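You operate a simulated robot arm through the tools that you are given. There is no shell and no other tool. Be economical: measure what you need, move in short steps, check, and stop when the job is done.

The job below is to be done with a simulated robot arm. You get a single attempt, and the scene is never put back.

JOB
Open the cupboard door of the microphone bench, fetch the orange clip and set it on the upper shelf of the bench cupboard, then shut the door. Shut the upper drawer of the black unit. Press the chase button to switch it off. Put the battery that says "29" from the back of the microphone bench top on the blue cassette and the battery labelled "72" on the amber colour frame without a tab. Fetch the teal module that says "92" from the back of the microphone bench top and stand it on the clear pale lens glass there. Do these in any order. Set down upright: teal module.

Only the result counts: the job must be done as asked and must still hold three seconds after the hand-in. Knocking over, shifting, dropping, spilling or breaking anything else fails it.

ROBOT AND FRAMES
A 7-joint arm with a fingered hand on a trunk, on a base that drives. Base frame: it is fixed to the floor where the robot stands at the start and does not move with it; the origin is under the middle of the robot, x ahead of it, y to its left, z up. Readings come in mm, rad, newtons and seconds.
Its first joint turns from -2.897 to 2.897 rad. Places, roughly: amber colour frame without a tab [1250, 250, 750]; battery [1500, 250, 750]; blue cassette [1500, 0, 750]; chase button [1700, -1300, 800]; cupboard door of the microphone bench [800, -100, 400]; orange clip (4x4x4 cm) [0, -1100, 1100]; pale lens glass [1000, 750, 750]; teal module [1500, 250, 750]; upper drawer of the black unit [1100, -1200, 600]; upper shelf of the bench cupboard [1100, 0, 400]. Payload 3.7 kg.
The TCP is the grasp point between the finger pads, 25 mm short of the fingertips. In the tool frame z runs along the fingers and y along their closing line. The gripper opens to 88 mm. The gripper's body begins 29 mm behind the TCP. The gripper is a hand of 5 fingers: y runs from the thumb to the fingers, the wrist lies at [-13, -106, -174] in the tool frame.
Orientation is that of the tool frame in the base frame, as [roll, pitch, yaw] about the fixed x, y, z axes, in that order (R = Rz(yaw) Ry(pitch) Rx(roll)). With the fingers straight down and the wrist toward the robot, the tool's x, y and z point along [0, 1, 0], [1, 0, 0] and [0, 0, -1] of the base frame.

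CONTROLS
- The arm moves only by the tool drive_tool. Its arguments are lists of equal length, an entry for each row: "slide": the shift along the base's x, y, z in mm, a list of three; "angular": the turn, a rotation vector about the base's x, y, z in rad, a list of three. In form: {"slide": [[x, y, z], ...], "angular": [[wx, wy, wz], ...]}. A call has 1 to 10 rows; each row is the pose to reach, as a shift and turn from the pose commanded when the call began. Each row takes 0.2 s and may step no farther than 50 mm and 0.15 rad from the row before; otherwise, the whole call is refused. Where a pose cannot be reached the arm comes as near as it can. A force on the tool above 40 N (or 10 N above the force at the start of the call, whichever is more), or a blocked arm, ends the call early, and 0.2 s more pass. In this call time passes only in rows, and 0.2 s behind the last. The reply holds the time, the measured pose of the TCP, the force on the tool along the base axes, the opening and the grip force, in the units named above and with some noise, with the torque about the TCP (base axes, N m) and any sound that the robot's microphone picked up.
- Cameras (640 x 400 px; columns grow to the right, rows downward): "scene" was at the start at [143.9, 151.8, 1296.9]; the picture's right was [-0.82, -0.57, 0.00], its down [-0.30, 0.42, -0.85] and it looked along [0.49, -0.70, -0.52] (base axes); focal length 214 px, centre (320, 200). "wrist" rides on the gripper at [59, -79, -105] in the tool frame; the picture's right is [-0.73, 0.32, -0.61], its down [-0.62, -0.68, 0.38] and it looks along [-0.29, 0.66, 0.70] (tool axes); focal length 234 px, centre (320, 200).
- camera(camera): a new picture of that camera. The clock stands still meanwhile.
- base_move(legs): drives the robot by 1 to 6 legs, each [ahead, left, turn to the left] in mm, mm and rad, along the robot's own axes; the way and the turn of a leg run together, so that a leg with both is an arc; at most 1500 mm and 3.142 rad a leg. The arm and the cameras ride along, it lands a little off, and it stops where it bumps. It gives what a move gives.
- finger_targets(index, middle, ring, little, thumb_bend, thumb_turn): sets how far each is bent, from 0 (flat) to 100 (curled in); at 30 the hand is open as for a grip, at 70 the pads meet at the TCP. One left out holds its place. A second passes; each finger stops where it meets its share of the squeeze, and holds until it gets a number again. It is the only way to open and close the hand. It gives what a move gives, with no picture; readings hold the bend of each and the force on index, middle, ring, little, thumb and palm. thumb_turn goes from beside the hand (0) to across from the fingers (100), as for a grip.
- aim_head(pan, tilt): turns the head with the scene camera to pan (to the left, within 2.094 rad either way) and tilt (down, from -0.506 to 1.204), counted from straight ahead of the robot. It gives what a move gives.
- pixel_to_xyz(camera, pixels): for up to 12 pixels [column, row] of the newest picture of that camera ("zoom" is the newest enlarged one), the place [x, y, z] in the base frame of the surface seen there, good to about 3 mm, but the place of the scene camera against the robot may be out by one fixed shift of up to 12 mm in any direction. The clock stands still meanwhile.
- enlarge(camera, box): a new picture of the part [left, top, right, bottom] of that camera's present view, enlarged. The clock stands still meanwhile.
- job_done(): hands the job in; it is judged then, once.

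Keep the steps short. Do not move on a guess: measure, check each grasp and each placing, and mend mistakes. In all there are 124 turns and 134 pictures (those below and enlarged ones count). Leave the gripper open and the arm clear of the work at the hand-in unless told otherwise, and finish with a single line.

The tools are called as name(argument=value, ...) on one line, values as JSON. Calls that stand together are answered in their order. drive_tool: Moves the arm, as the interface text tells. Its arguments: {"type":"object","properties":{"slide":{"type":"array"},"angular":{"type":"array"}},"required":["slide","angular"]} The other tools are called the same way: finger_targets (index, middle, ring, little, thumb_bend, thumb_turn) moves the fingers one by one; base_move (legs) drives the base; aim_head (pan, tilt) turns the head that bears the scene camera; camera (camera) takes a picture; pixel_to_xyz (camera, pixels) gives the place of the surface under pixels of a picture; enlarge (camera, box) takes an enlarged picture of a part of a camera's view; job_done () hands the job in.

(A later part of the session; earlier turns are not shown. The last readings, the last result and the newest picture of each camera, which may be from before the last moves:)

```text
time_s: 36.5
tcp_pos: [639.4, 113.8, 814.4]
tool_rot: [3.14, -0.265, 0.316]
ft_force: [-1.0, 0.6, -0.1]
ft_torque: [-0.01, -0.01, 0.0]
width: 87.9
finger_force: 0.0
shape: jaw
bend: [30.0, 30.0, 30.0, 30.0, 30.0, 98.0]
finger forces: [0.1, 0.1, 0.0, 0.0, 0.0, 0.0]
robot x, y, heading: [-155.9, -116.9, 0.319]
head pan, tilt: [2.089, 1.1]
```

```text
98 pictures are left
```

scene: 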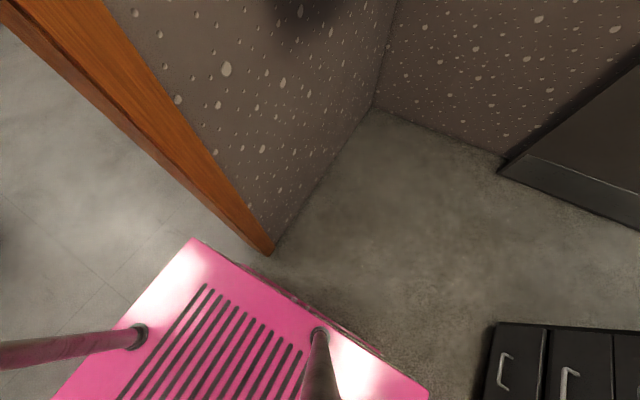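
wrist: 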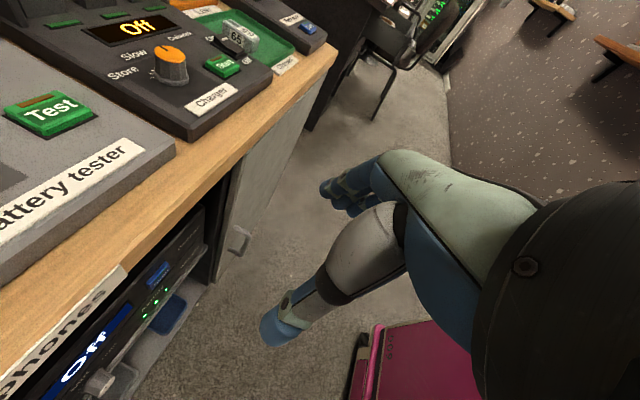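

Orientation is as wanted. I lower to just in front of the bar, 70 mm short of it.

drive_tool(slide=[[6, -17, -44], [12, -34, -88], [18, -51, -132], [24, -68, -176], [30, -85, -220], [36, -102, -264], [42, -119, -308], [47, -135, -352]], angular=[[0, 0, 0], [0, 0, 0], [0, 0, 0], [0, 0, 0], [0, 0, 0], [0, 0, 0], [0, 0, 0], [0, 0, 0]])

camera(camera="wrist")

```text
time_s: 38.3
tcp_pos: [685.2, -16.4, 464.0]
tool_rot: [3.14, -0.263, 0.319]
ft_force: [0.4, 0.0, -0.3]
ft_torque: [-0.03, 0.0, 0.03]
width: 88.0
finger_force: 0.1
shape: jaw
bend: [30.0, 30.0, 30.0, 30.0, 30.0, 98.0]
finger forces: [0.1, 0.0, 0.0, 0.0, 0.0, 0.1]
robot x, y, heading: [-151.7, -117.7, 0.318]
head pan, tilt: [2.089, 1.1]
```

```text
97 pictures are left
```

wrist: 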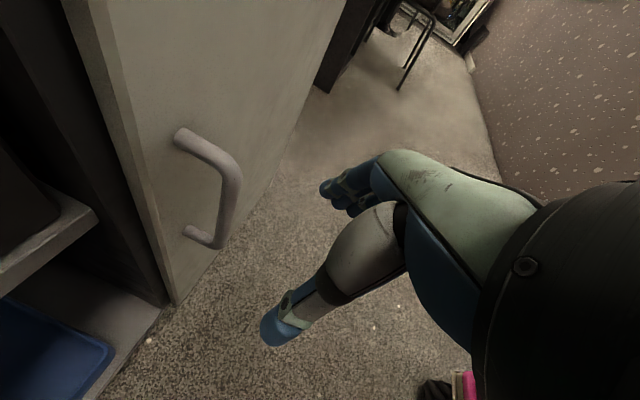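

Clear view of the bar. I measure it here.

pixel_to_xyz(camera="wrist", pixels=[[215, 150], [236, 170], [233, 195], [226, 220], [220, 244], [180, 133], [188, 232], [200, 170]])

```text
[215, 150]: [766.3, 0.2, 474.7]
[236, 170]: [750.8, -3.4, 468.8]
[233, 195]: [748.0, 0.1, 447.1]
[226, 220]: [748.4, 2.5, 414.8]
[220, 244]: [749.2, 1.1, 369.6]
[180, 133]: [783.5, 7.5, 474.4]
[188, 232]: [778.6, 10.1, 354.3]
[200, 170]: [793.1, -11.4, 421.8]
```

Bar centre is about n=717 along the door normal (x≈755,y≈2). I advance 66 mm so the open hand straddles the bar.

drive_tool(slide=[[22, 5, -2], [44, 10, -4], [62, 15, -5]], angular=[[0, 0, 0], [0, 0, 0], [0, 0, 0]])

camera(camera="wrist")

```text
time_s: 39.1
tcp_pos: [749.0, -5.6, 460.4]
tool_rot: [3.139, -0.263, 0.318]
ft_force: [0.0, -0.6, -0.2]
ft_torque: [0.01, 0.05, -0.02]
width: 87.8
finger_force: 0.0
shape: jaw
bend: [30.0, 30.0, 30.0, 30.0, 30.0, 98.0]
finger forces: [0.0, 0.0, 0.0, 0.0, 0.0, 0.1]
robot x, y, heading: [-154.8, -114.5, 0.315]
head pan, tilt: [2.089, 1.1]
```

```text
96 pictures are left
```

wrist: 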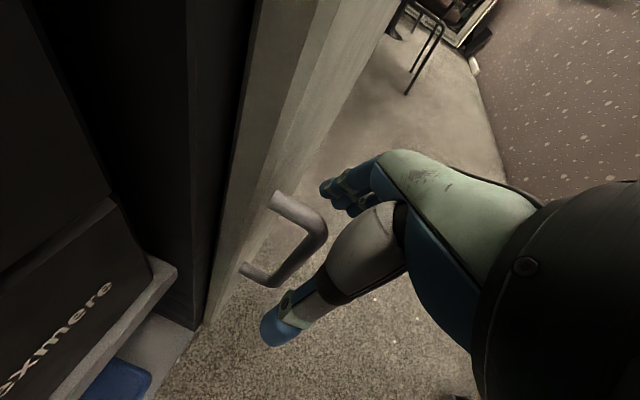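

The bar is between thumb and fingers with no contact. I close.

finger_targets(index=75, middle=75, ring=75, little=75, thumb_bend=75)

camera(camera="wrist")

```text
time_s: 40.1
tcp_pos: [747.8, -4.8, 461.1]
tool_rot: [3.139, -0.265, 0.319]
ft_force: [0.5, 0.1, -5.6]
ft_torque: [-0.01, 0.05, 0.0]
width: 3.1
finger_force: 7.1
shape: fingers
bend: [73.0, 75.0, 75.0, 75.0, 68.0, 97.0]
finger forces: [6.4, 0.9, 0.1, 0.0, 6.0, 0.1]
robot x, y, heading: [-151.3, -115.7, 0.322]
head pan, tilt: [2.089, 1.1]
```

```text
95 pictures are left
```

wrist: 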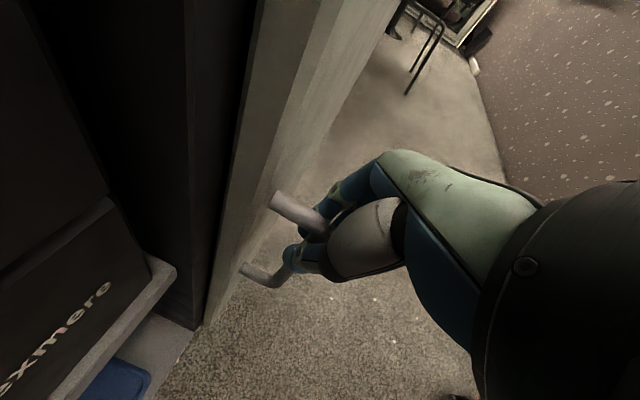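

Index and thumb hold something (about 6 N each). I test-pull a small arc, 0.1 rad.

drive_tool(slide=[[-14, -5, 0], [-27, -13, 0]], angular=[[0, 0, 0.05], [0, 0, 0.1]])

camera(camera="wrist")

```text
time_s: 40.7
tcp_pos: [720.8, -17.8, 460.4]
tool_rot: [3.139, -0.262, 0.42]
ft_force: [2.5, -5.5, -3.2]
ft_torque: [-0.08, 0.02, -0.04]
width: 1.3
finger_force: 8.3
shape: fingers
bend: [73.0, 75.0, 75.0, 75.0, 71.0, 96.0]
finger forces: [8.2, 4.3, 0.1, 0.0, 4.4, 0.0]
robot x, y, heading: [-149.9, -115.6, 0.323]
head pan, tilt: [2.089, 1.1]
```

```text
94 pictures are left
```

wrist: 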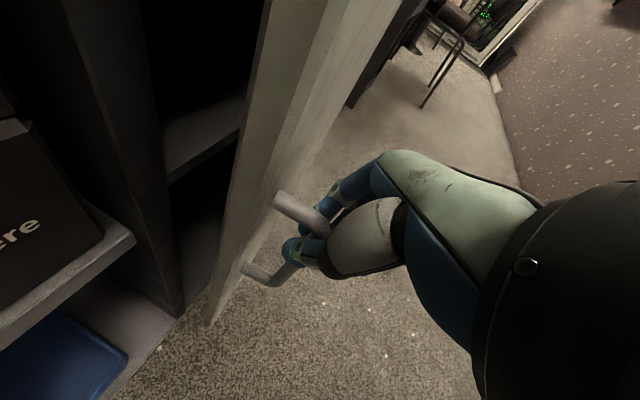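

The door follows. I continue the arc to about 1.0 rad.

drive_tool(slide=[[-25, -16, 0], [-48, -34, 0], [-70, -55, 0], [-89, -78, 0], [-106, -103, 0], [-120, -129, 0], [-132, -156, 0], [-141, -185, 0], [-147, -214, 0]], angular=[[0, 0, 0.1], [0, 0, 0.2], [0, 0, 0.3], [0, 0, 0.4], [0, 0, 0.5], [0, 0, 0.6], [0, 0, 0.7], [0, 0, 0.8], [0, 0, 0.9]])

camera(camera="wrist")

```text
time_s: 42.7
tcp_pos: [579.5, -195.3, 478.7]
tool_rot: [-3.141, -0.263, 1.318]
ft_force: [2.0, -0.9, -18.0]
ft_torque: [-0.13, 0.18, 0.0]
width: 3.0
finger_force: 9.1
shape: fingers
bend: [72.0, 75.0, 75.0, 75.0, 72.0, 97.0]
finger forces: [12.3, 2.0, 0.0, 0.0, 3.7, 0.0]
out of reach, approached as far as the arm can: row 8, 9
robot x, y, heading: [-155.9, -116.5, 0.322]
head pan, tilt: [2.089, 1.1]
```

```text
93 pictures are left
```

wrist: 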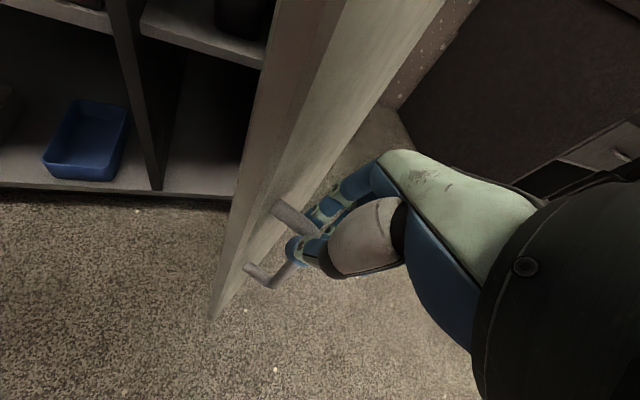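

Door is about 0.95 rad open; the arm is at its near limit. I release and lift clear of the bar.

finger_targets(index=30, middle=30, ring=30, little=30, thumb_bend=30)

drive_tool(slide=[[-5, -2, 40], [-10, -4, 80], [-10, -4, 120], [-5, 0, 170], [0, 0, 220], [0, 0, 270], [0, 0, 320], [0, 0, 360]], angular=[[0, 0, 0], [0, 0, 0], [0, 0, 0], [0, 0, 0], [0, 0, 0], [0, 0, 0], [0, 0, 0], [0, 0, 0]])

aim_head(pan=-0.1, tilt=0.75)

camera(camera="scene")

```text
time_s: 43.7
tcp_pos: [581.2, -196.1, 481.1]
tool_rot: [3.14, -0.264, 1.316]
ft_force: [0.7, 0.3, 0.4]
ft_torque: [0.02, 0.01, -0.02]
width: 84.3
finger_force: 0.1
shape: fingers
bend: [30.0, 30.0, 30.0, 30.0, 30.0, 97.0]
finger forces: [0.1, 0.0, 0.1, 0.0, 0.0, 0.1]
robot x, y, heading: [-150.1, -117.3, 0.322]
head pan, tilt: [2.089, 1.1]
```

```text
refused: row 4 steps farther than a row can; nothing moved
```

```text
time_s: 45.8
tcp_pos: [580.9, -195.5, 480.8]
tool_rot: [-3.141, -0.262, 1.316]
ft_force: [-0.2, -0.2, 0.0]
ft_torque: [-0.02, 0.01, -0.01]
width: 84.5
finger_force: 0.0
shape: fingers
bend: [30.0, 30.0, 30.0, 30.0, 30.0, 97.0]
finger forces: [0.1, 0.1, 0.0, 0.1, 0.0, 0.0]
robot x, y, heading: [-151.5, -118.9, 0.32]
head pan, tilt: [-0.099, 0.75]
```

```text
92 pictures are left
```

scene: 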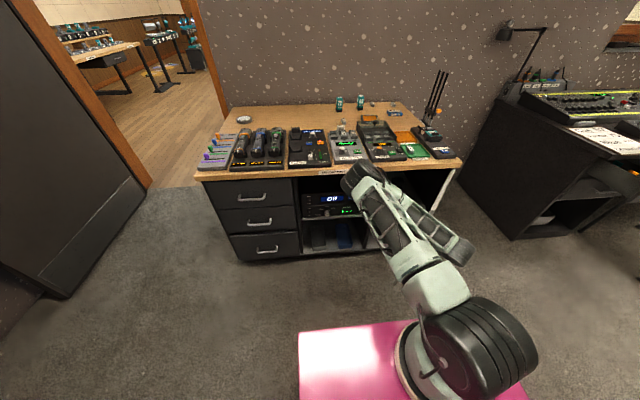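

The bar is released. I lift straight above the door top, then will push the door further from its inner face.

drive_tool(slide=[[-3, -1, 45], [-6, -2, 90], [-6, -2, 135], [-6, -2, 180], [-6, -2, 225], [-6, -2, 270], [-6, -2, 315], [-6, -2, 345]], angular=[[0, 0, 0], [0, 0, 0], [0, 0, 0], [0, 0, 0], [0, 0, 0], [0, 0, 0], [0, 0, 0], [0, 0, 0]])

aim_head(pan=-0.1, tilt=0.75)

camera(camera="wrist")

```text
time_s: 47.6
tcp_pos: [573.8, -196.9, 828.1]
tool_rot: [3.139, -0.262, 1.317]
ft_force: [0.3, -0.5, -0.2]
ft_torque: [0.05, 0.0, 0.01]
width: 84.6
finger_force: 0.1
shape: fingers
bend: [30.0, 30.0, 30.0, 30.0, 30.0, 97.0]
finger forces: [0.0, 0.0, 0.0, 0.0, 0.0, 0.0]
robot x, y, heading: [-154.6, -117.4, 0.325]
head pan, tilt: [-0.099, 0.75]
```

```text
time_s: 48.2
tcp_pos: [573.4, -195.9, 826.5]
tool_rot: [3.138, -0.263, 1.319]
ft_force: [0.5, 0.4, -0.2]
ft_torque: [0.0, 0.03, 0.0]
width: 84.5
finger_force: 0.1
shape: fingers
bend: [30.0, 30.0, 30.0, 30.0, 30.0, 97.0]
finger forces: [0.1, 0.0, 0.0, 0.1, 0.0, 0.1]
robot x, y, heading: [-156.5, -112.9, 0.32]
head pan, tilt: [-0.099, 0.75]
```

```text
91 pictures are left
```

wrist: 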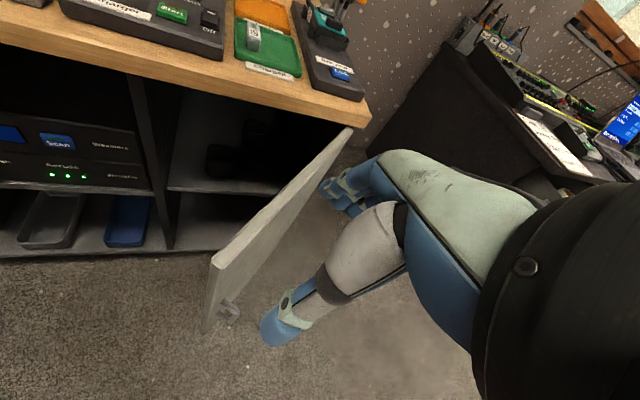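

The cupboard is open; a shelf with dark objects is visible around (220,180). I enlarge and measure.

enlarge(camera="wrist", box=[140, 70, 340, 260])

pixel_to_xyz(camera="wrist", pixels=[[175, 186], [260, 192], [225, 187], [195, 175], [255, 175], [216, 160], [250, 130], [185, 140], [215, 262], [350, 130], [200, 240], [280, 120]])

```text
2.11 times, centred on (240, 165) of wrist
```

zoom: 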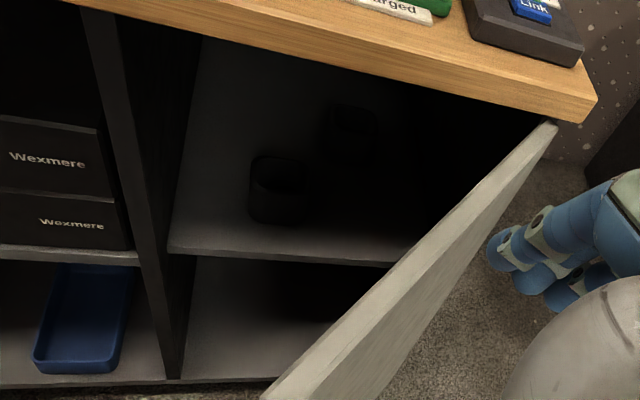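

```text
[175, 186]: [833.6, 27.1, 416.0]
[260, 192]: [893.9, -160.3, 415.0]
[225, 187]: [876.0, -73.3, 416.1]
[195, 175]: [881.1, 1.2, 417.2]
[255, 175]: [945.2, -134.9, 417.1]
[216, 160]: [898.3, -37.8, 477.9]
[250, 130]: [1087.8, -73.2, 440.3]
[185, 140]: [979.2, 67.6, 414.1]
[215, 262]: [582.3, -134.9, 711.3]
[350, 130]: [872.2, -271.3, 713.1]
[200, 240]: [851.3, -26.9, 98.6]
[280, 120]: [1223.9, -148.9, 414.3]
```

Shelf top is z≈416 with its front edge at n≈800; a dark cup stands at u≈317, free room right of it. I move to the door's inner side and lower, then push the door wider.

drive_tool(slide=[[30, 29, 0], [60, 58, 0], [93, 89, 0], [93, 89, -45], [93, 89, -90], [93, 89, -135], [93, 89, -180], [93, 89, -225]], angular=[[0, 0, 0.05], [0, 0, 0.1], [0, 0, 0.15], [0, 0, 0.2], [0, 0, 0.25], [0, 0, 0.3], [0, 0, 0.3], [0, 0, 0.3]])

drive_tool(slide=[[10, -29, 0], [19, -58, 0], [28, -86, 0], [38, -115, 0], [47, -143, 0], [50, -175, 0], [52, -205, 0]], angular=[[0, 0, 0], [0, 0, 0], [0, 0, 0], [0, 0, 0], [0, 0, 0], [0, 0, 0], [0, 0, 0]])

camera(camera="wrist")

camera(camera="scene")

```text
time_s: 49.9
tcp_pos: [668.9, -112.5, 642.4]
tool_rot: [3.129, -0.262, 1.619]
ft_force: [0.3, -0.1, -1.0]
ft_torque: [-0.01, 0.03, 0.01]
width: 84.7
finger_force: 0.0
shape: fingers
bend: [30.0, 30.0, 30.0, 30.0, 30.0, 97.0]
finger forces: [0.0, 0.1, 0.0, 0.0, 0.1, 0.0]
robot x, y, heading: [-154.7, -115.7, 0.322]
head pan, tilt: [-0.099, 0.75]
stopped in row 8: the force on the tool passed its limit at 172 N (the readings are from after the stop); the commanded pose is now the measured one
```

```text
time_s: 51.5
tcp_pos: [701.3, -216.0, 642.6]
tool_rot: [3.13, -0.262, 1.616]
ft_force: [-0.8, -0.7, -0.8]
ft_torque: [-0.02, 0.02, 0.0]
width: 84.7
finger_force: 0.0
shape: fingers
bend: [30.0, 30.0, 30.0, 30.0, 30.0, 97.0]
finger forces: [0.0, 0.0, 0.0, 0.0, 0.0, 0.0]
out of reach, approached as far as the arm can: row 4, 5, 6, 7
robot x, y, heading: [-157.1, -115.7, 0.316]
head pan, tilt: [-0.099, 0.75]
```

```text
89 pictures are left
```

wrist: 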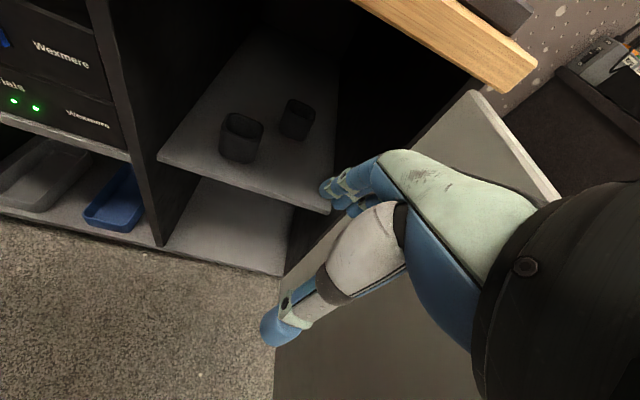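

```text
88 pictures are left
```

scene: 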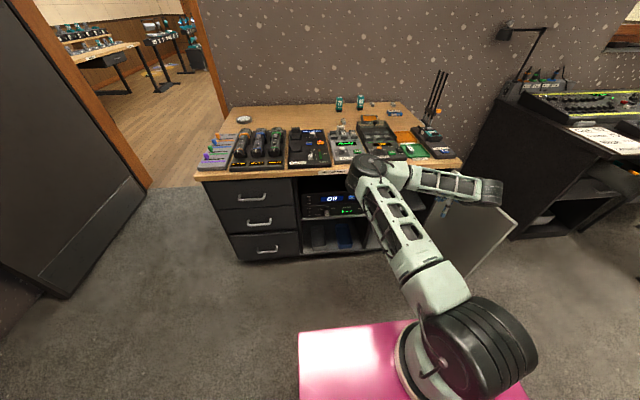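

Something was touched in lowering (172 N, maybe the elbow on the bench edge). The door is now about 90° open. I raise the hand and check the bench.

drive_tool(slide=[[-5, 5, 45], [-10, 10, 90], [-15, 15, 135], [-20, 20, 180], [-30, 30, 220], [-40, 40, 260], [-40, 60, 300], [-40, 80, 340]], angular=[[0, 0, 0], [0, 0, 0], [0, 0, 0], [0, 0, 0.05], [0, 0, 0.1], [0, 0, 0.15], [0, 0, 0.2], [0, 0, 0.25]])

camera(camera="scene")

enlarge(camera="scene", box=[230, 80, 470, 230])

camera(camera="wrist")

```text
time_s: 53.3
tcp_pos: [663.7, -132.5, 982.5]
tool_rot: [3.13, -0.262, 1.867]
ft_force: [-0.5, 0.1, -0.4]
ft_torque: [-0.01, 0.01, 0.01]
width: 84.5
finger_force: 0.1
shape: fingers
bend: [30.0, 30.0, 30.0, 30.0, 30.0, 97.0]
finger forces: [0.0, 0.0, 0.0, 0.0, 0.0, 0.0]
robot x, y, heading: [-149.9, -113.1, 0.323]
head pan, tilt: [-0.099, 0.75]
```

```text
87 pictures are left
```

scene: 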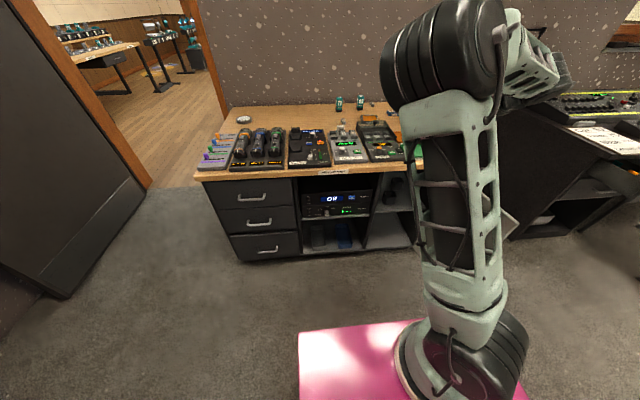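

```text
2.67 times, centred on (350, 155) of scene
```

zoom: 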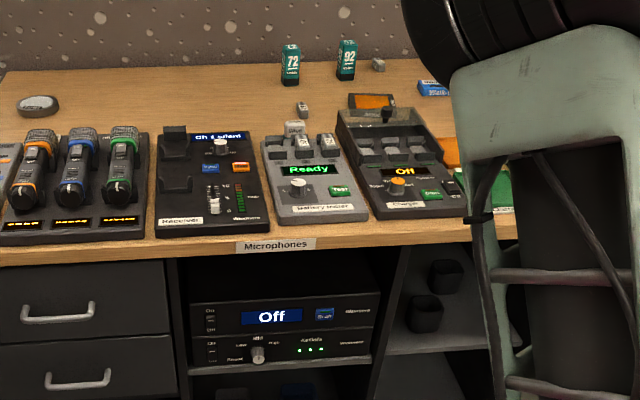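

```text
85 pictures are left
```

wrist: 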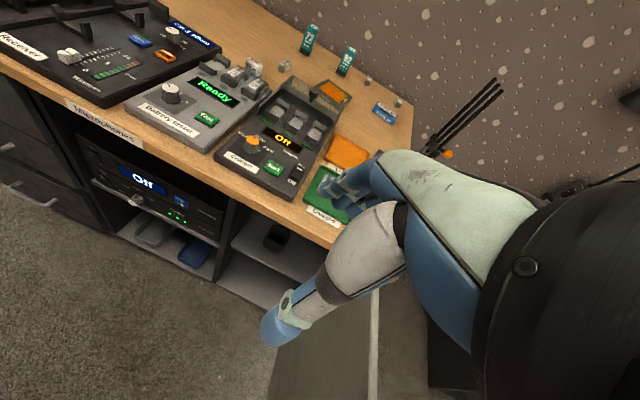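

The bench things look unchanged and the door stands open. Next: the clip. I drive out of the doorway, turn right to face down the corridor, and go ahead.

base_move(legs=[[180, -90, 0], [0, 0, -1.571], [200, 0, 0]])

aim_head(pan=-0.9, tilt=0.4)

camera(camera="scene")

```text
time_s: 58.5
tcp_pos: [89.3, -957.5, 980.9]
tool_rot: [3.135, -0.27, 0.375]
ft_force: [0.0, 3.1, -1.0]
ft_torque: [-0.12, 0.05, -0.02]
width: 84.4
finger_force: 2.0
shape: fingers
bend: [30.0, 30.0, 30.0, 30.0, 30.0, 98.0]
finger forces: [0.0, 3.2, 0.1, 0.1, 0.0, 0.1]
robot x, y, heading: [49.7, -142.3, -1.186]
head pan, tilt: [-0.099, 0.75]
stopped in leg 2: the force on the tool passed its limit at 79 N (the readings are from after the stop); the commanded pose is now the measured one
```

```text
time_s: 59.6
tcp_pos: [91.1, -958.0, 981.0]
tool_rot: [3.132, -0.269, 0.376]
ft_force: [2.1, 5.1, -1.8]
ft_torque: [-0.21, 0.08, 0.0]
width: 84.9
finger_force: 2.5
shape: fingers
bend: [30.0, 30.0, 30.0, 30.0, 30.0, 98.0]
finger forces: [0.1, 5.1, 0.0, 0.0, 0.1, 0.1]
robot x, y, heading: [44.6, -142.2, -1.184]
head pan, tilt: [-0.901, 0.4]
```

```text
84 pictures are left
```

scene: 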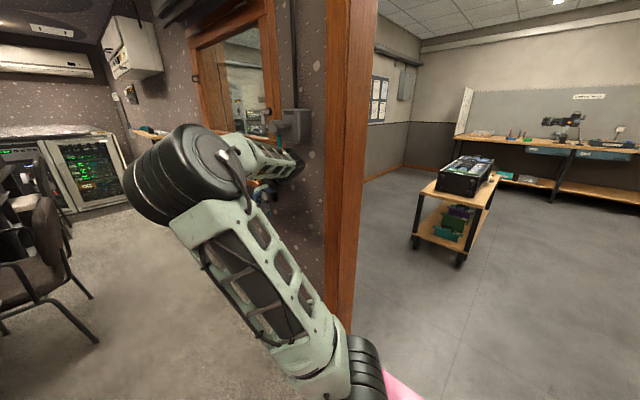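

The hand bumped something near the ledge. I turn back left 0.35 rad and look.

base_move(legs=[[0, 0, 0.35]])

camera(camera="wrist")

aim_head(pan=-1.1, tilt=0.4)

camera(camera="scene")

```text
time_s: 61.1
tcp_pos: [365.7, -893.7, 980.8]
tool_rot: [3.132, -0.268, 0.724]
ft_force: [0.5, 0.1, 0.4]
ft_torque: [0.0, -0.03, -0.01]
width: 84.7
finger_force: 0.1
shape: fingers
bend: [30.0, 30.0, 30.0, 30.0, 30.0, 98.0]
finger forces: [0.0, 0.0, 0.0, 0.0, 0.0, 0.0]
robot x, y, heading: [49.0, -142.0, -0.832]
head pan, tilt: [-0.901, 0.4]
```

```text
83 pictures are left
```

wrist: 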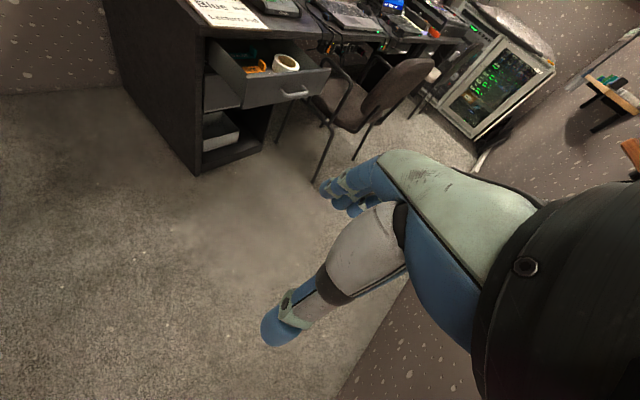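

```text
time_s: 61.8
tcp_pos: [365.5, -894.2, 980.1]
tool_rot: [3.134, -0.269, 0.723]
ft_force: [0.3, -0.1, -0.4]
ft_torque: [0.03, 0.02, -0.03]
width: 84.6
finger_force: 0.0
shape: fingers
bend: [30.0, 30.0, 30.0, 30.0, 30.0, 98.0]
finger forces: [0.0, 0.0, 0.0, 0.0, 0.0, 0.0]
robot x, y, heading: [45.7, -144.2, -0.833]
head pan, tilt: [-1.1, 0.4]
```

```text
82 pictures are left
```

scene: 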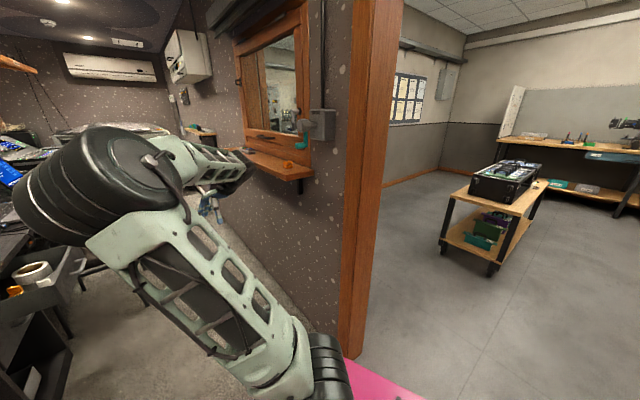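

enlarge(camera="scene", box=[230, 125, 326, 185])

pixel_to_xyz(camera="zoom", pixels=[[385, 245], [385, 265], [300, 280], [400, 355], [545, 310], [480, 330], [560, 330], [250, 215], [450, 290], [200, 230], [410, 240]])

```text
6.67 times, centred on (278, 155) of scene
```

zoom: 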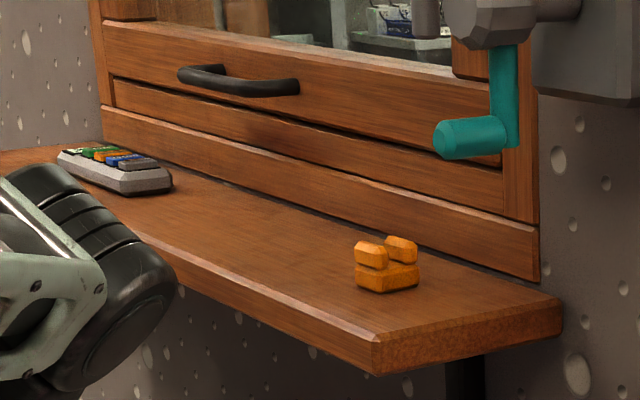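

```text
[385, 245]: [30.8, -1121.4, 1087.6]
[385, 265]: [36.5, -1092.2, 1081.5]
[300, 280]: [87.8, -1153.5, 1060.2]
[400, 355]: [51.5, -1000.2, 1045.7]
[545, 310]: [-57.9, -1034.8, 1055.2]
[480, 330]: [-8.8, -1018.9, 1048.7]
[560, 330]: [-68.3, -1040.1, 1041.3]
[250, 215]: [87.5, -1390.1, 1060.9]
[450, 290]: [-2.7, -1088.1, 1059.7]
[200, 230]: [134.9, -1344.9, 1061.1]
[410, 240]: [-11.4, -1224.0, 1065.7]
```

I measure the teal crank above the ledge, since the hand must clear it, and the open drawer and desk.

pixel_to_xyz(camera="zoom", pixels=[[440, 140], [470, 145], [500, 140], [500, 60], [470, 25], [560, 90], [370, 250], [400, 243], [415, 275], [360, 280]])

pixel_to_xyz(camera="wrist", pixels=[[293, 95], [245, 105], [325, 85], [225, 75], [205, 45], [298, 70], [255, 67], [285, 85], [240, 60], [200, 165], [300, 45]])

enlarge(camera="wrist", box=[180, 0, 420, 150])

```text
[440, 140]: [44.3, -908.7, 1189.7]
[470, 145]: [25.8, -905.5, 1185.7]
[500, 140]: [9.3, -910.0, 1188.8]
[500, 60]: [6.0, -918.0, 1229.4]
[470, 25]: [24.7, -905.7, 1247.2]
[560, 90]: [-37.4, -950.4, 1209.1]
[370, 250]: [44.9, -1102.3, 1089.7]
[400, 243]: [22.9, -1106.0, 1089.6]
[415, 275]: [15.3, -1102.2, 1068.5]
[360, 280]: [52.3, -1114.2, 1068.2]
```

```text
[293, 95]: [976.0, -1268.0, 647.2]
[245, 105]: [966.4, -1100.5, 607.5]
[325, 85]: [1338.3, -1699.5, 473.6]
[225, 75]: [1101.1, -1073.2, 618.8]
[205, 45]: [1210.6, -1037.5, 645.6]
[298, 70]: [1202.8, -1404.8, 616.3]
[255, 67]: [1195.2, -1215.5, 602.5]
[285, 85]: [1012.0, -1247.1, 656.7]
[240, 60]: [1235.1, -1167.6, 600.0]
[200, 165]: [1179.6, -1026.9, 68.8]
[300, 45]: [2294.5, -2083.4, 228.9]
```

```text
2.67 times, centred on (300, 75) of wrist
```

zoom: 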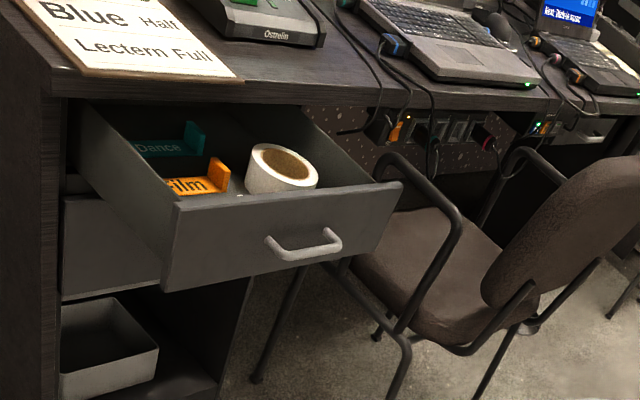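

The upper drawer is open about 240 mm, and holds a tabbed amber frame, so the bench frame is the tab-free one. For the clip I place the robot in the corridor facing diagonally, so the arm can reach back at the ledge.

base_move(legs=[[0, -100, 0], [608, -69, 0], [0, 0, 0.224]])

camera(camera="wrist")

```text
time_s: 66.8
tcp_pos: [809.7, -1369.0, 981.1]
tool_rot: [3.133, -0.269, 0.95]
ft_force: [-0.2, -0.4, -0.2]
ft_torque: [-0.04, -0.02, 0.01]
width: 84.5
finger_force: 0.2
shape: fingers
bend: [30.0, 30.0, 30.0, 30.0, 30.0, 98.0]
finger forces: [0.1, 0.1, 0.1, 0.0, 0.1, 0.0]
robot x, y, heading: [328.1, -707.7, -0.606]
head pan, tilt: [-1.1, 0.4]
```

```text
79 pictures are left
```

wrist: 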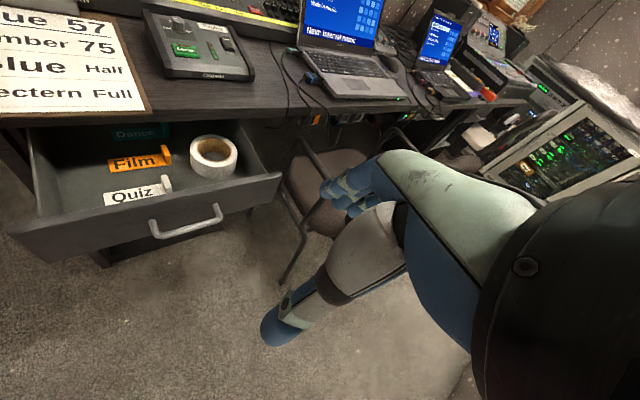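

The drawer and the desk device with a green button are right here. I look closer at them and measure.

enlarge(camera="wrist", box=[130, 0, 290, 100])

pixel_to_xyz(camera="zoom", pixels=[[205, 195], [240, 200], [230, 180], [370, 165], [335, 160], [200, 60], [240, 290], [480, 290]])

pixel_to_xyz(camera="wrist", pixels=[[15, 235], [275, 178], [150, 235], [185, 232], [218, 210], [100, 245], [245, 200], [60, 235], [212, 155], [215, 175], [30, 125], [280, 190]])

```text
4.00 times, centred on (210, 50) of wrist
```

zoom: 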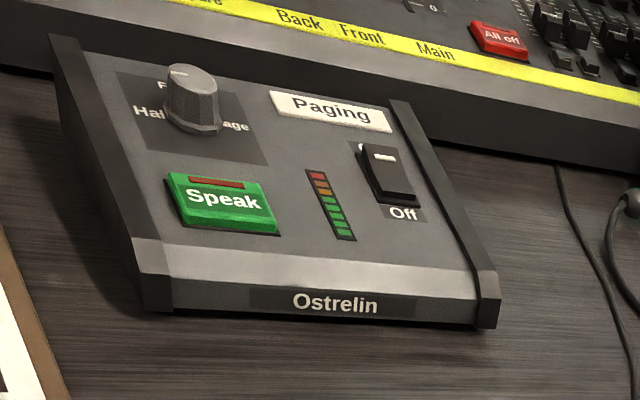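

```text
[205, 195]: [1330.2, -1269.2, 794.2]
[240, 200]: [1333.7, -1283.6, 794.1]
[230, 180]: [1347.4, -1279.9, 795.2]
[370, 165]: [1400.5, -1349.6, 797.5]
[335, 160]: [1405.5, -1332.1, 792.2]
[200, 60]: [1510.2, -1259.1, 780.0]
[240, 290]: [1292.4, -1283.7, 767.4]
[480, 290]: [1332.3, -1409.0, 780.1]
```

```text
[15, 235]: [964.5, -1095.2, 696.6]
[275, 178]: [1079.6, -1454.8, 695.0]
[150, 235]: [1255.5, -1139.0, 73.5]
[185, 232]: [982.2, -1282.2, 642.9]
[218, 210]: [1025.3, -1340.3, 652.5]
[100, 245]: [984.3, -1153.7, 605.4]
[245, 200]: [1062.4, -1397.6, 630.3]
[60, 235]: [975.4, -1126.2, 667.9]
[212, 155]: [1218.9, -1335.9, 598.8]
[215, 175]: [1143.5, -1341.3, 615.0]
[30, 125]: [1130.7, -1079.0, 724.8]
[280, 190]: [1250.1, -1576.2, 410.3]
```

Now the drawer. Front panel is at n≈573 (z 590–697). I make a fist, come down in front of its left half, clear of the handle.

finger_targets(index=70, middle=70, ring=70, little=70, thumb_bend=60)

drive_tool(slide=[[12, 42, 0], [24, 84, 0], [36, 126, 0], [49, 167, 0], [49, 167, -48], [49, 167, -96], [49, 167, -144], [49, 167, -192], [49, 167, -240], [49, 167, -288]], angular=[[0, 0, -0.13], [0, 0, -0.26], [0, 0, -0.39], [0, 0, -0.52], [0, 0, -0.63], [0, 0, -0.63], [0, 0, -0.63], [0, 0, -0.63], [0, 0, -0.63], [0, 0, -0.63]])

camera(camera="wrist")

```text
time_s: 67.8
tcp_pos: [810.4, -1369.9, 980.9]
tool_rot: [3.132, -0.269, 0.951]
ft_force: [0.4, 0.7, -0.2]
ft_torque: [0.03, 0.03, 0.04]
width: 9.6
finger_force: 0.0
shape: fingers
bend: [70.0, 70.0, 70.0, 70.0, 60.0, 98.0]
finger forces: [0.0, 0.0, 0.0, 0.1, 0.0, 0.0]
robot x, y, heading: [327.6, -710.7, -0.602]
head pan, tilt: [-1.1, 0.4]
```

```text
time_s: 70.0
tcp_pos: [859.1, -1203.8, 691.0]
tool_rot: [3.135, -0.269, 0.318]
ft_force: [0.8, 0.6, 0.2]
ft_torque: [-0.03, 0.01, 0.03]
width: 9.3
finger_force: 0.1
shape: fingers
bend: [70.0, 70.0, 70.0, 70.0, 60.0, 98.0]
finger forces: [0.0, 0.1, 0.1, 0.0, 0.0, 0.0]
robot x, y, heading: [327.3, -710.9, -0.607]
head pan, tilt: [-1.1, 0.4]
```

```text
77 pictures are left
```

wrist: 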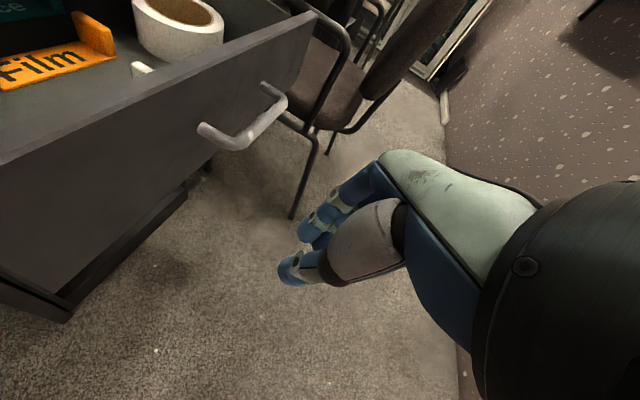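

I lower 45 mm and push slowly along the desk normal.

drive_tool(slide=[[0, 0, -45], [43, 14, -45], [81, 27, -45], [100, 33, -45], [119, 39, -45], [138, 45, -45], [157, 52, -45], [176, 58, -45], [195, 64, -45], [214, 70, -45]], angular=[[0, 0, 0], [0, 0, 0], [0, 0, 0], [0, 0, 0], [0, 0, 0], [0, 0, 0], [0, 0, 0], [0, 0, 0], [0, 0, 0], [0, 0, 0]])

camera(camera="wrist")

```text
time_s: 72.2
tcp_pos: [1074.2, -1131.4, 646.3]
tool_rot: [3.132, -0.267, 0.321]
ft_force: [-0.1, 0.0, -0.4]
ft_torque: [-0.01, 0.01, 0.01]
width: 9.2
finger_force: 0.1
shape: fingers
bend: [70.0, 70.0, 70.0, 70.0, 60.0, 98.0]
finger forces: [0.1, 0.1, 0.0, 0.0, 0.0, 0.0]
robot x, y, heading: [329.6, -712.0, -0.603]
head pan, tilt: [-1.1, 0.4]
```

```text
76 pictures are left
```

wrist: 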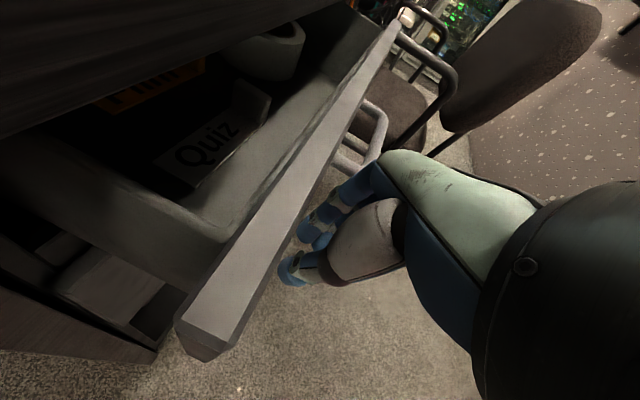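

The drawer is moving in. I keep pushing until it seats.

drive_tool(slide=[[19, 6, 0], [38, 12, 0], [57, 19, 0], [71, 23, 0], [81, 27, 0], [90, 30, 0], [100, 33, 0], [110, 36, 0], [119, 39, 0], [128, 42, 0]], angular=[[0, 0, 0], [0, 0, 0], [0, 0, 0], [0, 0, 0], [0, 0, 0], [0, 0, 0], [0, 0, 0], [0, 0, 0], [0, 0, 0], [0, 0, 0]])

camera(camera="wrist")

```text
time_s: 73.2
tcp_pos: [1134.7, -1116.1, 650.8]
tool_rot: [3.133, -0.269, 0.31]
ft_force: [-12.8, -0.3, 15.1]
ft_torque: [1.24, -0.99, 0.91]
width: 9.3
finger_force: 0.0
shape: fingers
bend: [70.0, 70.0, 70.0, 70.0, 60.0, 98.0]
finger forces: [0.1, 0.1, 0.0, 0.0, 0.0, 0.0]
robot x, y, heading: [329.7, -711.1, -0.608]
head pan, tilt: [-1.1, 0.4]
stopped in row 4: the force on the tool passed its limit at 54 N (the readings are from after the stop); the commanded pose is now the measured one
```

```text
75 pictures are left
```

wrist: 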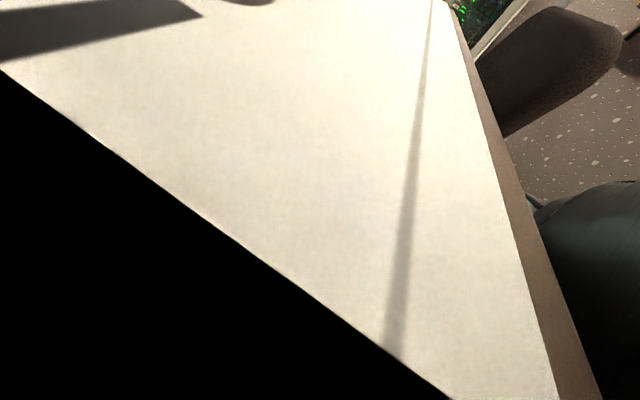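

The hand's top met the desk edge, with the paper very close. I back off and look.

drive_tool(slide=[[-28, -9, -2], [-57, -19, -5], [-95, -31, -5], [-133, -44, -5], [-171, -56, -5]], angular=[[0, 0, 0], [0, 0, 0], [0, 0, 0], [0, 0, 0], [0, 0, 0]])

aim_head(pan=0.35, tilt=0.6)

camera(camera="scene")

camera(camera="wrist")

```text
time_s: 74.4
tcp_pos: [961.7, -1171.9, 644.8]
tool_rot: [3.133, -0.267, 0.314]
ft_force: [0.4, 0.0, 0.4]
ft_torque: [-0.01, 0.02, 0.01]
width: 9.4
finger_force: 0.1
shape: fingers
bend: [70.0, 70.0, 70.0, 70.0, 60.0, 98.0]
finger forces: [0.0, 0.0, 0.0, 0.1, 0.1, 0.1]
robot x, y, heading: [330.0, -708.3, -0.605]
head pan, tilt: [-1.1, 0.4]
```

```text
time_s: 75.9
tcp_pos: [962.3, -1172.5, 645.7]
tool_rot: [3.133, -0.268, 0.312]
ft_force: [0.4, -0.3, 0.3]
ft_torque: [-0.02, 0.01, 0.0]
width: 9.3
finger_force: 0.0
shape: fingers
bend: [70.0, 70.0, 70.0, 70.0, 60.0, 98.0]
finger forces: [0.1, 0.1, 0.0, 0.0, 0.0, 0.1]
robot x, y, heading: [333.5, -713.2, -0.61]
head pan, tilt: [0.351, 0.6]
```

```text
74 pictures are left
```

scene: 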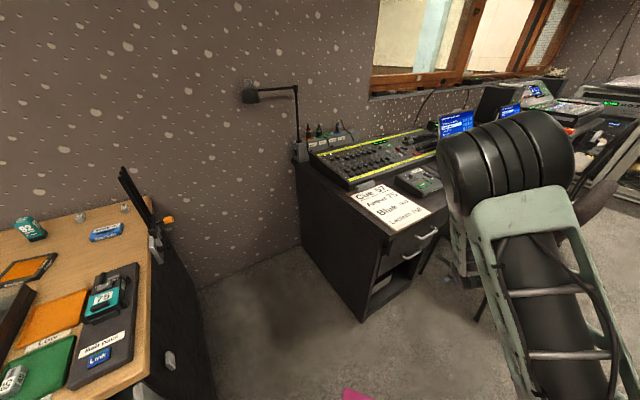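

```text
73 pictures are left
```

wrist: 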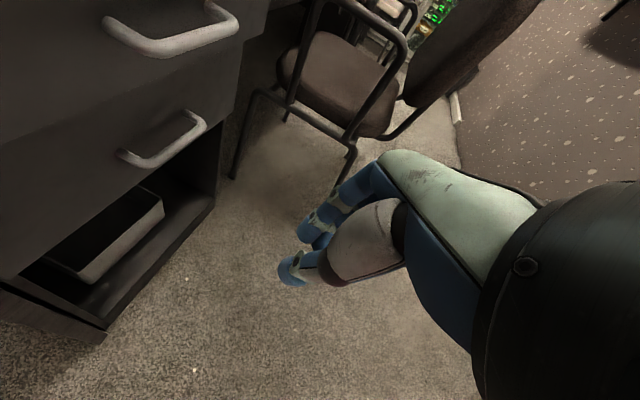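

enlarge(camera="scene", box=[280, 110, 460, 290])

pixel_to_xyz(camera="wrist", pixels=[[160, 75], [120, 90], [60, 150], [40, 200], [160, 160], [60, 60], [20, 90], [230, 55], [220, 100]])

enlarge(camera="scene", box=[300, 120, 440, 200])

```text
2.22 times, centred on (370, 200) of scene
```

zoom: 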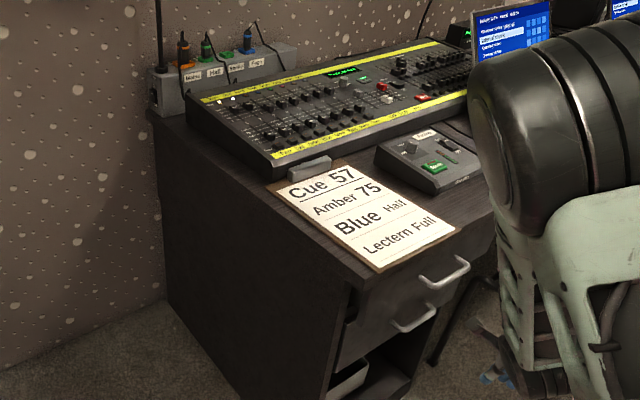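

```text
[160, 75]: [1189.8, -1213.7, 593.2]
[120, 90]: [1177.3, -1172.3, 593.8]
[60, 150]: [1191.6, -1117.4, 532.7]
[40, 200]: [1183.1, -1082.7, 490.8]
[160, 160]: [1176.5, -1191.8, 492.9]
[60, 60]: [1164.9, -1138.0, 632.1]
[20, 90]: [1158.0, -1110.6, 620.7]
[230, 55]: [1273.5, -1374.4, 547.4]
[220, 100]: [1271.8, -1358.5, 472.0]
```

```text
4.57 times, centred on (370, 160) of scene
```

zoom: 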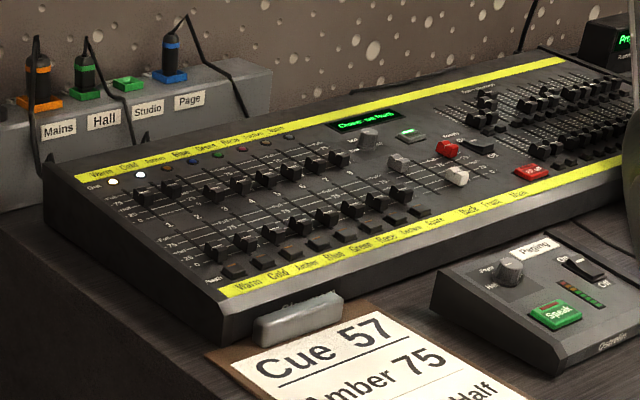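

The upper drawer face is about 31 mm proud of the lower one. I tilt the hand more (fingertips leading) so its top stays clear of the desk, then finish the push.

drive_tool(slide=[[-5, -2, -5], [-10, -3, -10], [-10, -3, -15], [-10, -3, -18], [28, 10, -18], [66, 22, -18], [104, 35, -18], [133, 44, -18]], angular=[[0.038, -0.114, 0], [0.075, -0.228, 0], [0.113, -0.342, 0], [0.15, -0.456, 0], [0.15, -0.456, 0], [0.15, -0.456, 0], [0.15, -0.456, 0], [0.15, -0.456, 0]])

drive_tool(slide=[[10, 3, 0], [19, 6, 0], [29, 9, 0], [38, 12, 0], [43, 14, 0], [48, 16, 0], [53, 17, 0], [58, 19, 0], [63, 21, 0], [68, 22, 0]], angular=[[0, 0, 0], [0, 0, 0], [0, 0, 0], [0, 0, 0], [0, 0, 0], [0, 0, 0], [0, 0, 0], [0, 0, 0], [0, 0, 0], [0, 0, 0]])

camera(camera="wrist")

```text
time_s: 77.7
tcp_pos: [1098.9, -1128.8, 624.4]
tool_rot: [3.139, -0.749, 0.31]
ft_force: [-0.2, -0.2, -0.4]
ft_torque: [0.01, 0.01, 0.0]
width: 9.1
finger_force: 0.0
shape: fingers
bend: [70.0, 70.0, 70.0, 70.0, 60.0, 98.0]
finger forces: [0.1, 0.0, 0.0, 0.1, 0.1, 0.0]
robot x, y, heading: [331.9, -708.9, -0.607]
head pan, tilt: [0.351, 0.6]
```

```text
time_s: 79.8
tcp_pos: [1158.2, -1110.8, 624.7]
tool_rot: [3.138, -0.743, 0.3]
ft_force: [-8.8, -3.5, 1.3]
ft_torque: [0.51, -1.0, 0.75]
width: 9.0
finger_force: 0.0
shape: fingers
bend: [70.0, 70.0, 70.0, 70.0, 60.0, 98.0]
finger forces: [0.0, 0.1, 0.1, 0.0, 0.0, 0.1]
robot x, y, heading: [331.0, -710.4, -0.61]
head pan, tilt: [0.351, 0.6]
stopped in row 10: the force on the tool passed its limit at 48 N (the readings are from after the stop); the commanded pose is now the measured one
```

```text
70 pictures are left
```

wrist: 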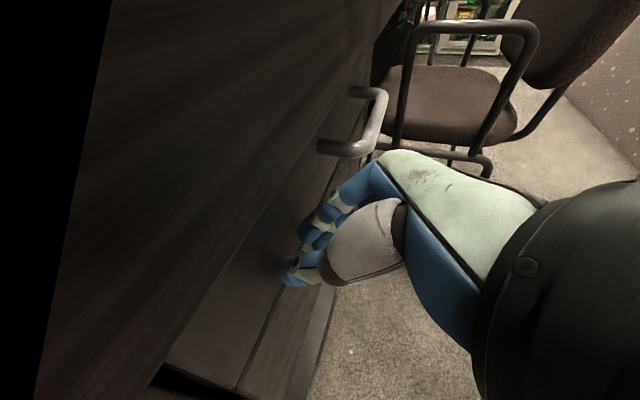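

It stopped against a firm end and looks flush. I back off, raise, and check.

drive_tool(slide=[[-38, -12, 0], [-76, -25, 0], [-123, -40, 0], [-170, -56, 0], [-185, -60, 40], [-200, -66, 85]], angular=[[0, 0, 0], [0, 0, 0], [0, 0, 0], [0, 0, 0], [0, 0, 0], [0, 0, 0]])

camera(camera="wrist")

pixel_to_xyz(camera="wrist", pixels=[[60, 60], [40, 100], [100, 130], [80, 180], [150, 40], [60, 200]])

```text
time_s: 81.2
tcp_pos: [959.5, -1176.2, 710.6]
tool_rot: [3.137, -0.742, 0.303]
ft_force: [0.4, 0.0, -0.4]
ft_torque: [-0.02, 0.0, -0.01]
width: 9.0
finger_force: 0.1
shape: fingers
bend: [70.0, 70.0, 70.0, 70.0, 60.0, 98.0]
finger forces: [0.0, 0.0, 0.0, 0.1, 0.1, 0.0]
robot x, y, heading: [333.4, -711.9, -0.608]
head pan, tilt: [0.351, 0.6]
```

```text
69 pictures are left
```

wrist: 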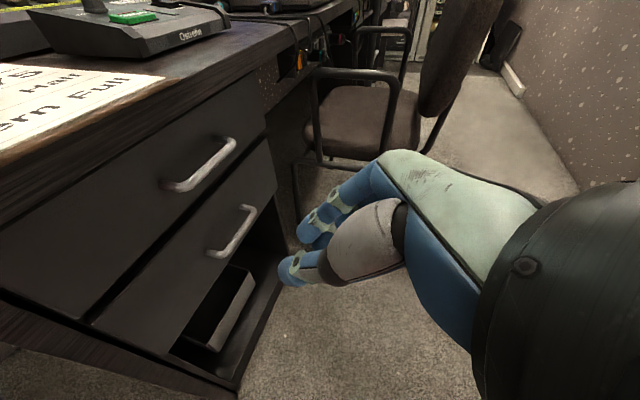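

```text
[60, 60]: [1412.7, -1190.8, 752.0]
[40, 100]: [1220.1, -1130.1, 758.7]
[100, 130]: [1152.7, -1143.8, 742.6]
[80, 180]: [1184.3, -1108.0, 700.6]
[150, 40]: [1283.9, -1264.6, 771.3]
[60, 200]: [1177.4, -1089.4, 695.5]
```

The drawer is flush. Now the chase button on the lighting console: I measure candidates and enlarge more.

pixel_to_xyz(camera="zoom", pixels=[[412, 135], [447, 150], [535, 170], [457, 176], [398, 163], [330, 300], [45, 190], [370, 120]])

enlarge(camera="scene", box=[370, 130, 434, 170])

```text
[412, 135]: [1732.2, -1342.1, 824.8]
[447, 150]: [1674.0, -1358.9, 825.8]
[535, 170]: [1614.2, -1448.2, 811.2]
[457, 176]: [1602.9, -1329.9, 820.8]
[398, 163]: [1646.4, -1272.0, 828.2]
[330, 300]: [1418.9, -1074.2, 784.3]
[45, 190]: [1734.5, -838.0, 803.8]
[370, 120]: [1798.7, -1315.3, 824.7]
```

```text
10.00 times, centred on (402, 150) of scene
```

zoom: 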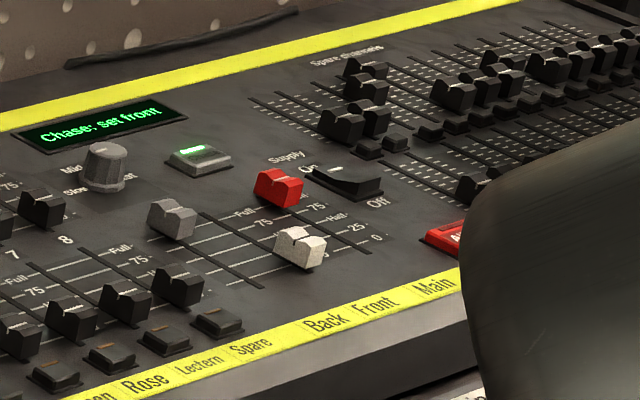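

The chase button (lit green, next to the speed knob) is at about (1732,-1342,825). I need to know where the chair stands before driving there.

pixel_to_xyz(camera="wrist", pixels=[[312, 100], [320, 72], [300, 190], [420, 140], [480, 50], [445, 110], [400, 75], [440, 140], [360, 100], [490, 10]])

drive_tool(slide=[[-10, 0, 45], [-20, 0, 90], [-30, 0, 135], [-40, 0, 180], [-50, 0, 225], [-60, 0, 270], [-70, 0, 310]], angular=[[0, 0, 0], [0, 0, 0], [0, 0, 0], [0, 0, 0], [0, 0, 0], [0, 0, 0], [0, 0, 0]])

aim_head(pan=-0.35, tilt=0.75)

camera(camera="scene")

```text
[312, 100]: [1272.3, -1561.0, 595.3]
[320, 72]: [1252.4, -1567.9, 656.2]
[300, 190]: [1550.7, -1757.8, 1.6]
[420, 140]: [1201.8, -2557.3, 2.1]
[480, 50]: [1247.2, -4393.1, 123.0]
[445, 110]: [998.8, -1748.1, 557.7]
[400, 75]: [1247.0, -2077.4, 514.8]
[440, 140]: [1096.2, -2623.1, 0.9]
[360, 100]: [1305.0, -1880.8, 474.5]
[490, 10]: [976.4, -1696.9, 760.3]
```

```text
time_s: 82.8
tcp_pos: [887.6, -1176.6, 1019.1]
tool_rot: [3.136, -0.745, 0.298]
ft_force: [0.5, 0.0, 0.4]
ft_torque: [0.05, 0.0, 0.07]
width: 9.1
finger_force: 0.0
shape: fingers
bend: [70.0, 70.0, 70.0, 70.0, 60.0, 98.0]
finger forces: [0.0, 0.0, 0.0, 0.0, 0.0, 0.1]
robot x, y, heading: [331.1, -712.8, -0.61]
head pan, tilt: [0.351, 0.6]
```

```text
time_s: 83.9
tcp_pos: [888.1, -1177.6, 1019.9]
tool_rot: [3.136, -0.746, 0.296]
ft_force: [0.0, -0.6, 0.0]
ft_torque: [-0.02, 0.05, -0.02]
width: 9.0
finger_force: 0.0
shape: fingers
bend: [70.0, 70.0, 70.0, 70.0, 60.0, 98.0]
finger forces: [0.0, 0.1, 0.0, 0.1, 0.1, 0.0]
robot x, y, heading: [329.1, -708.9, -0.609]
head pan, tilt: [-0.351, 0.75]
```

```text
67 pictures are left
```

scene: 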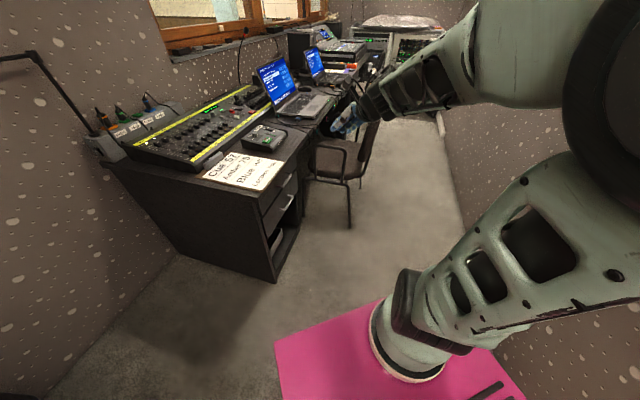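

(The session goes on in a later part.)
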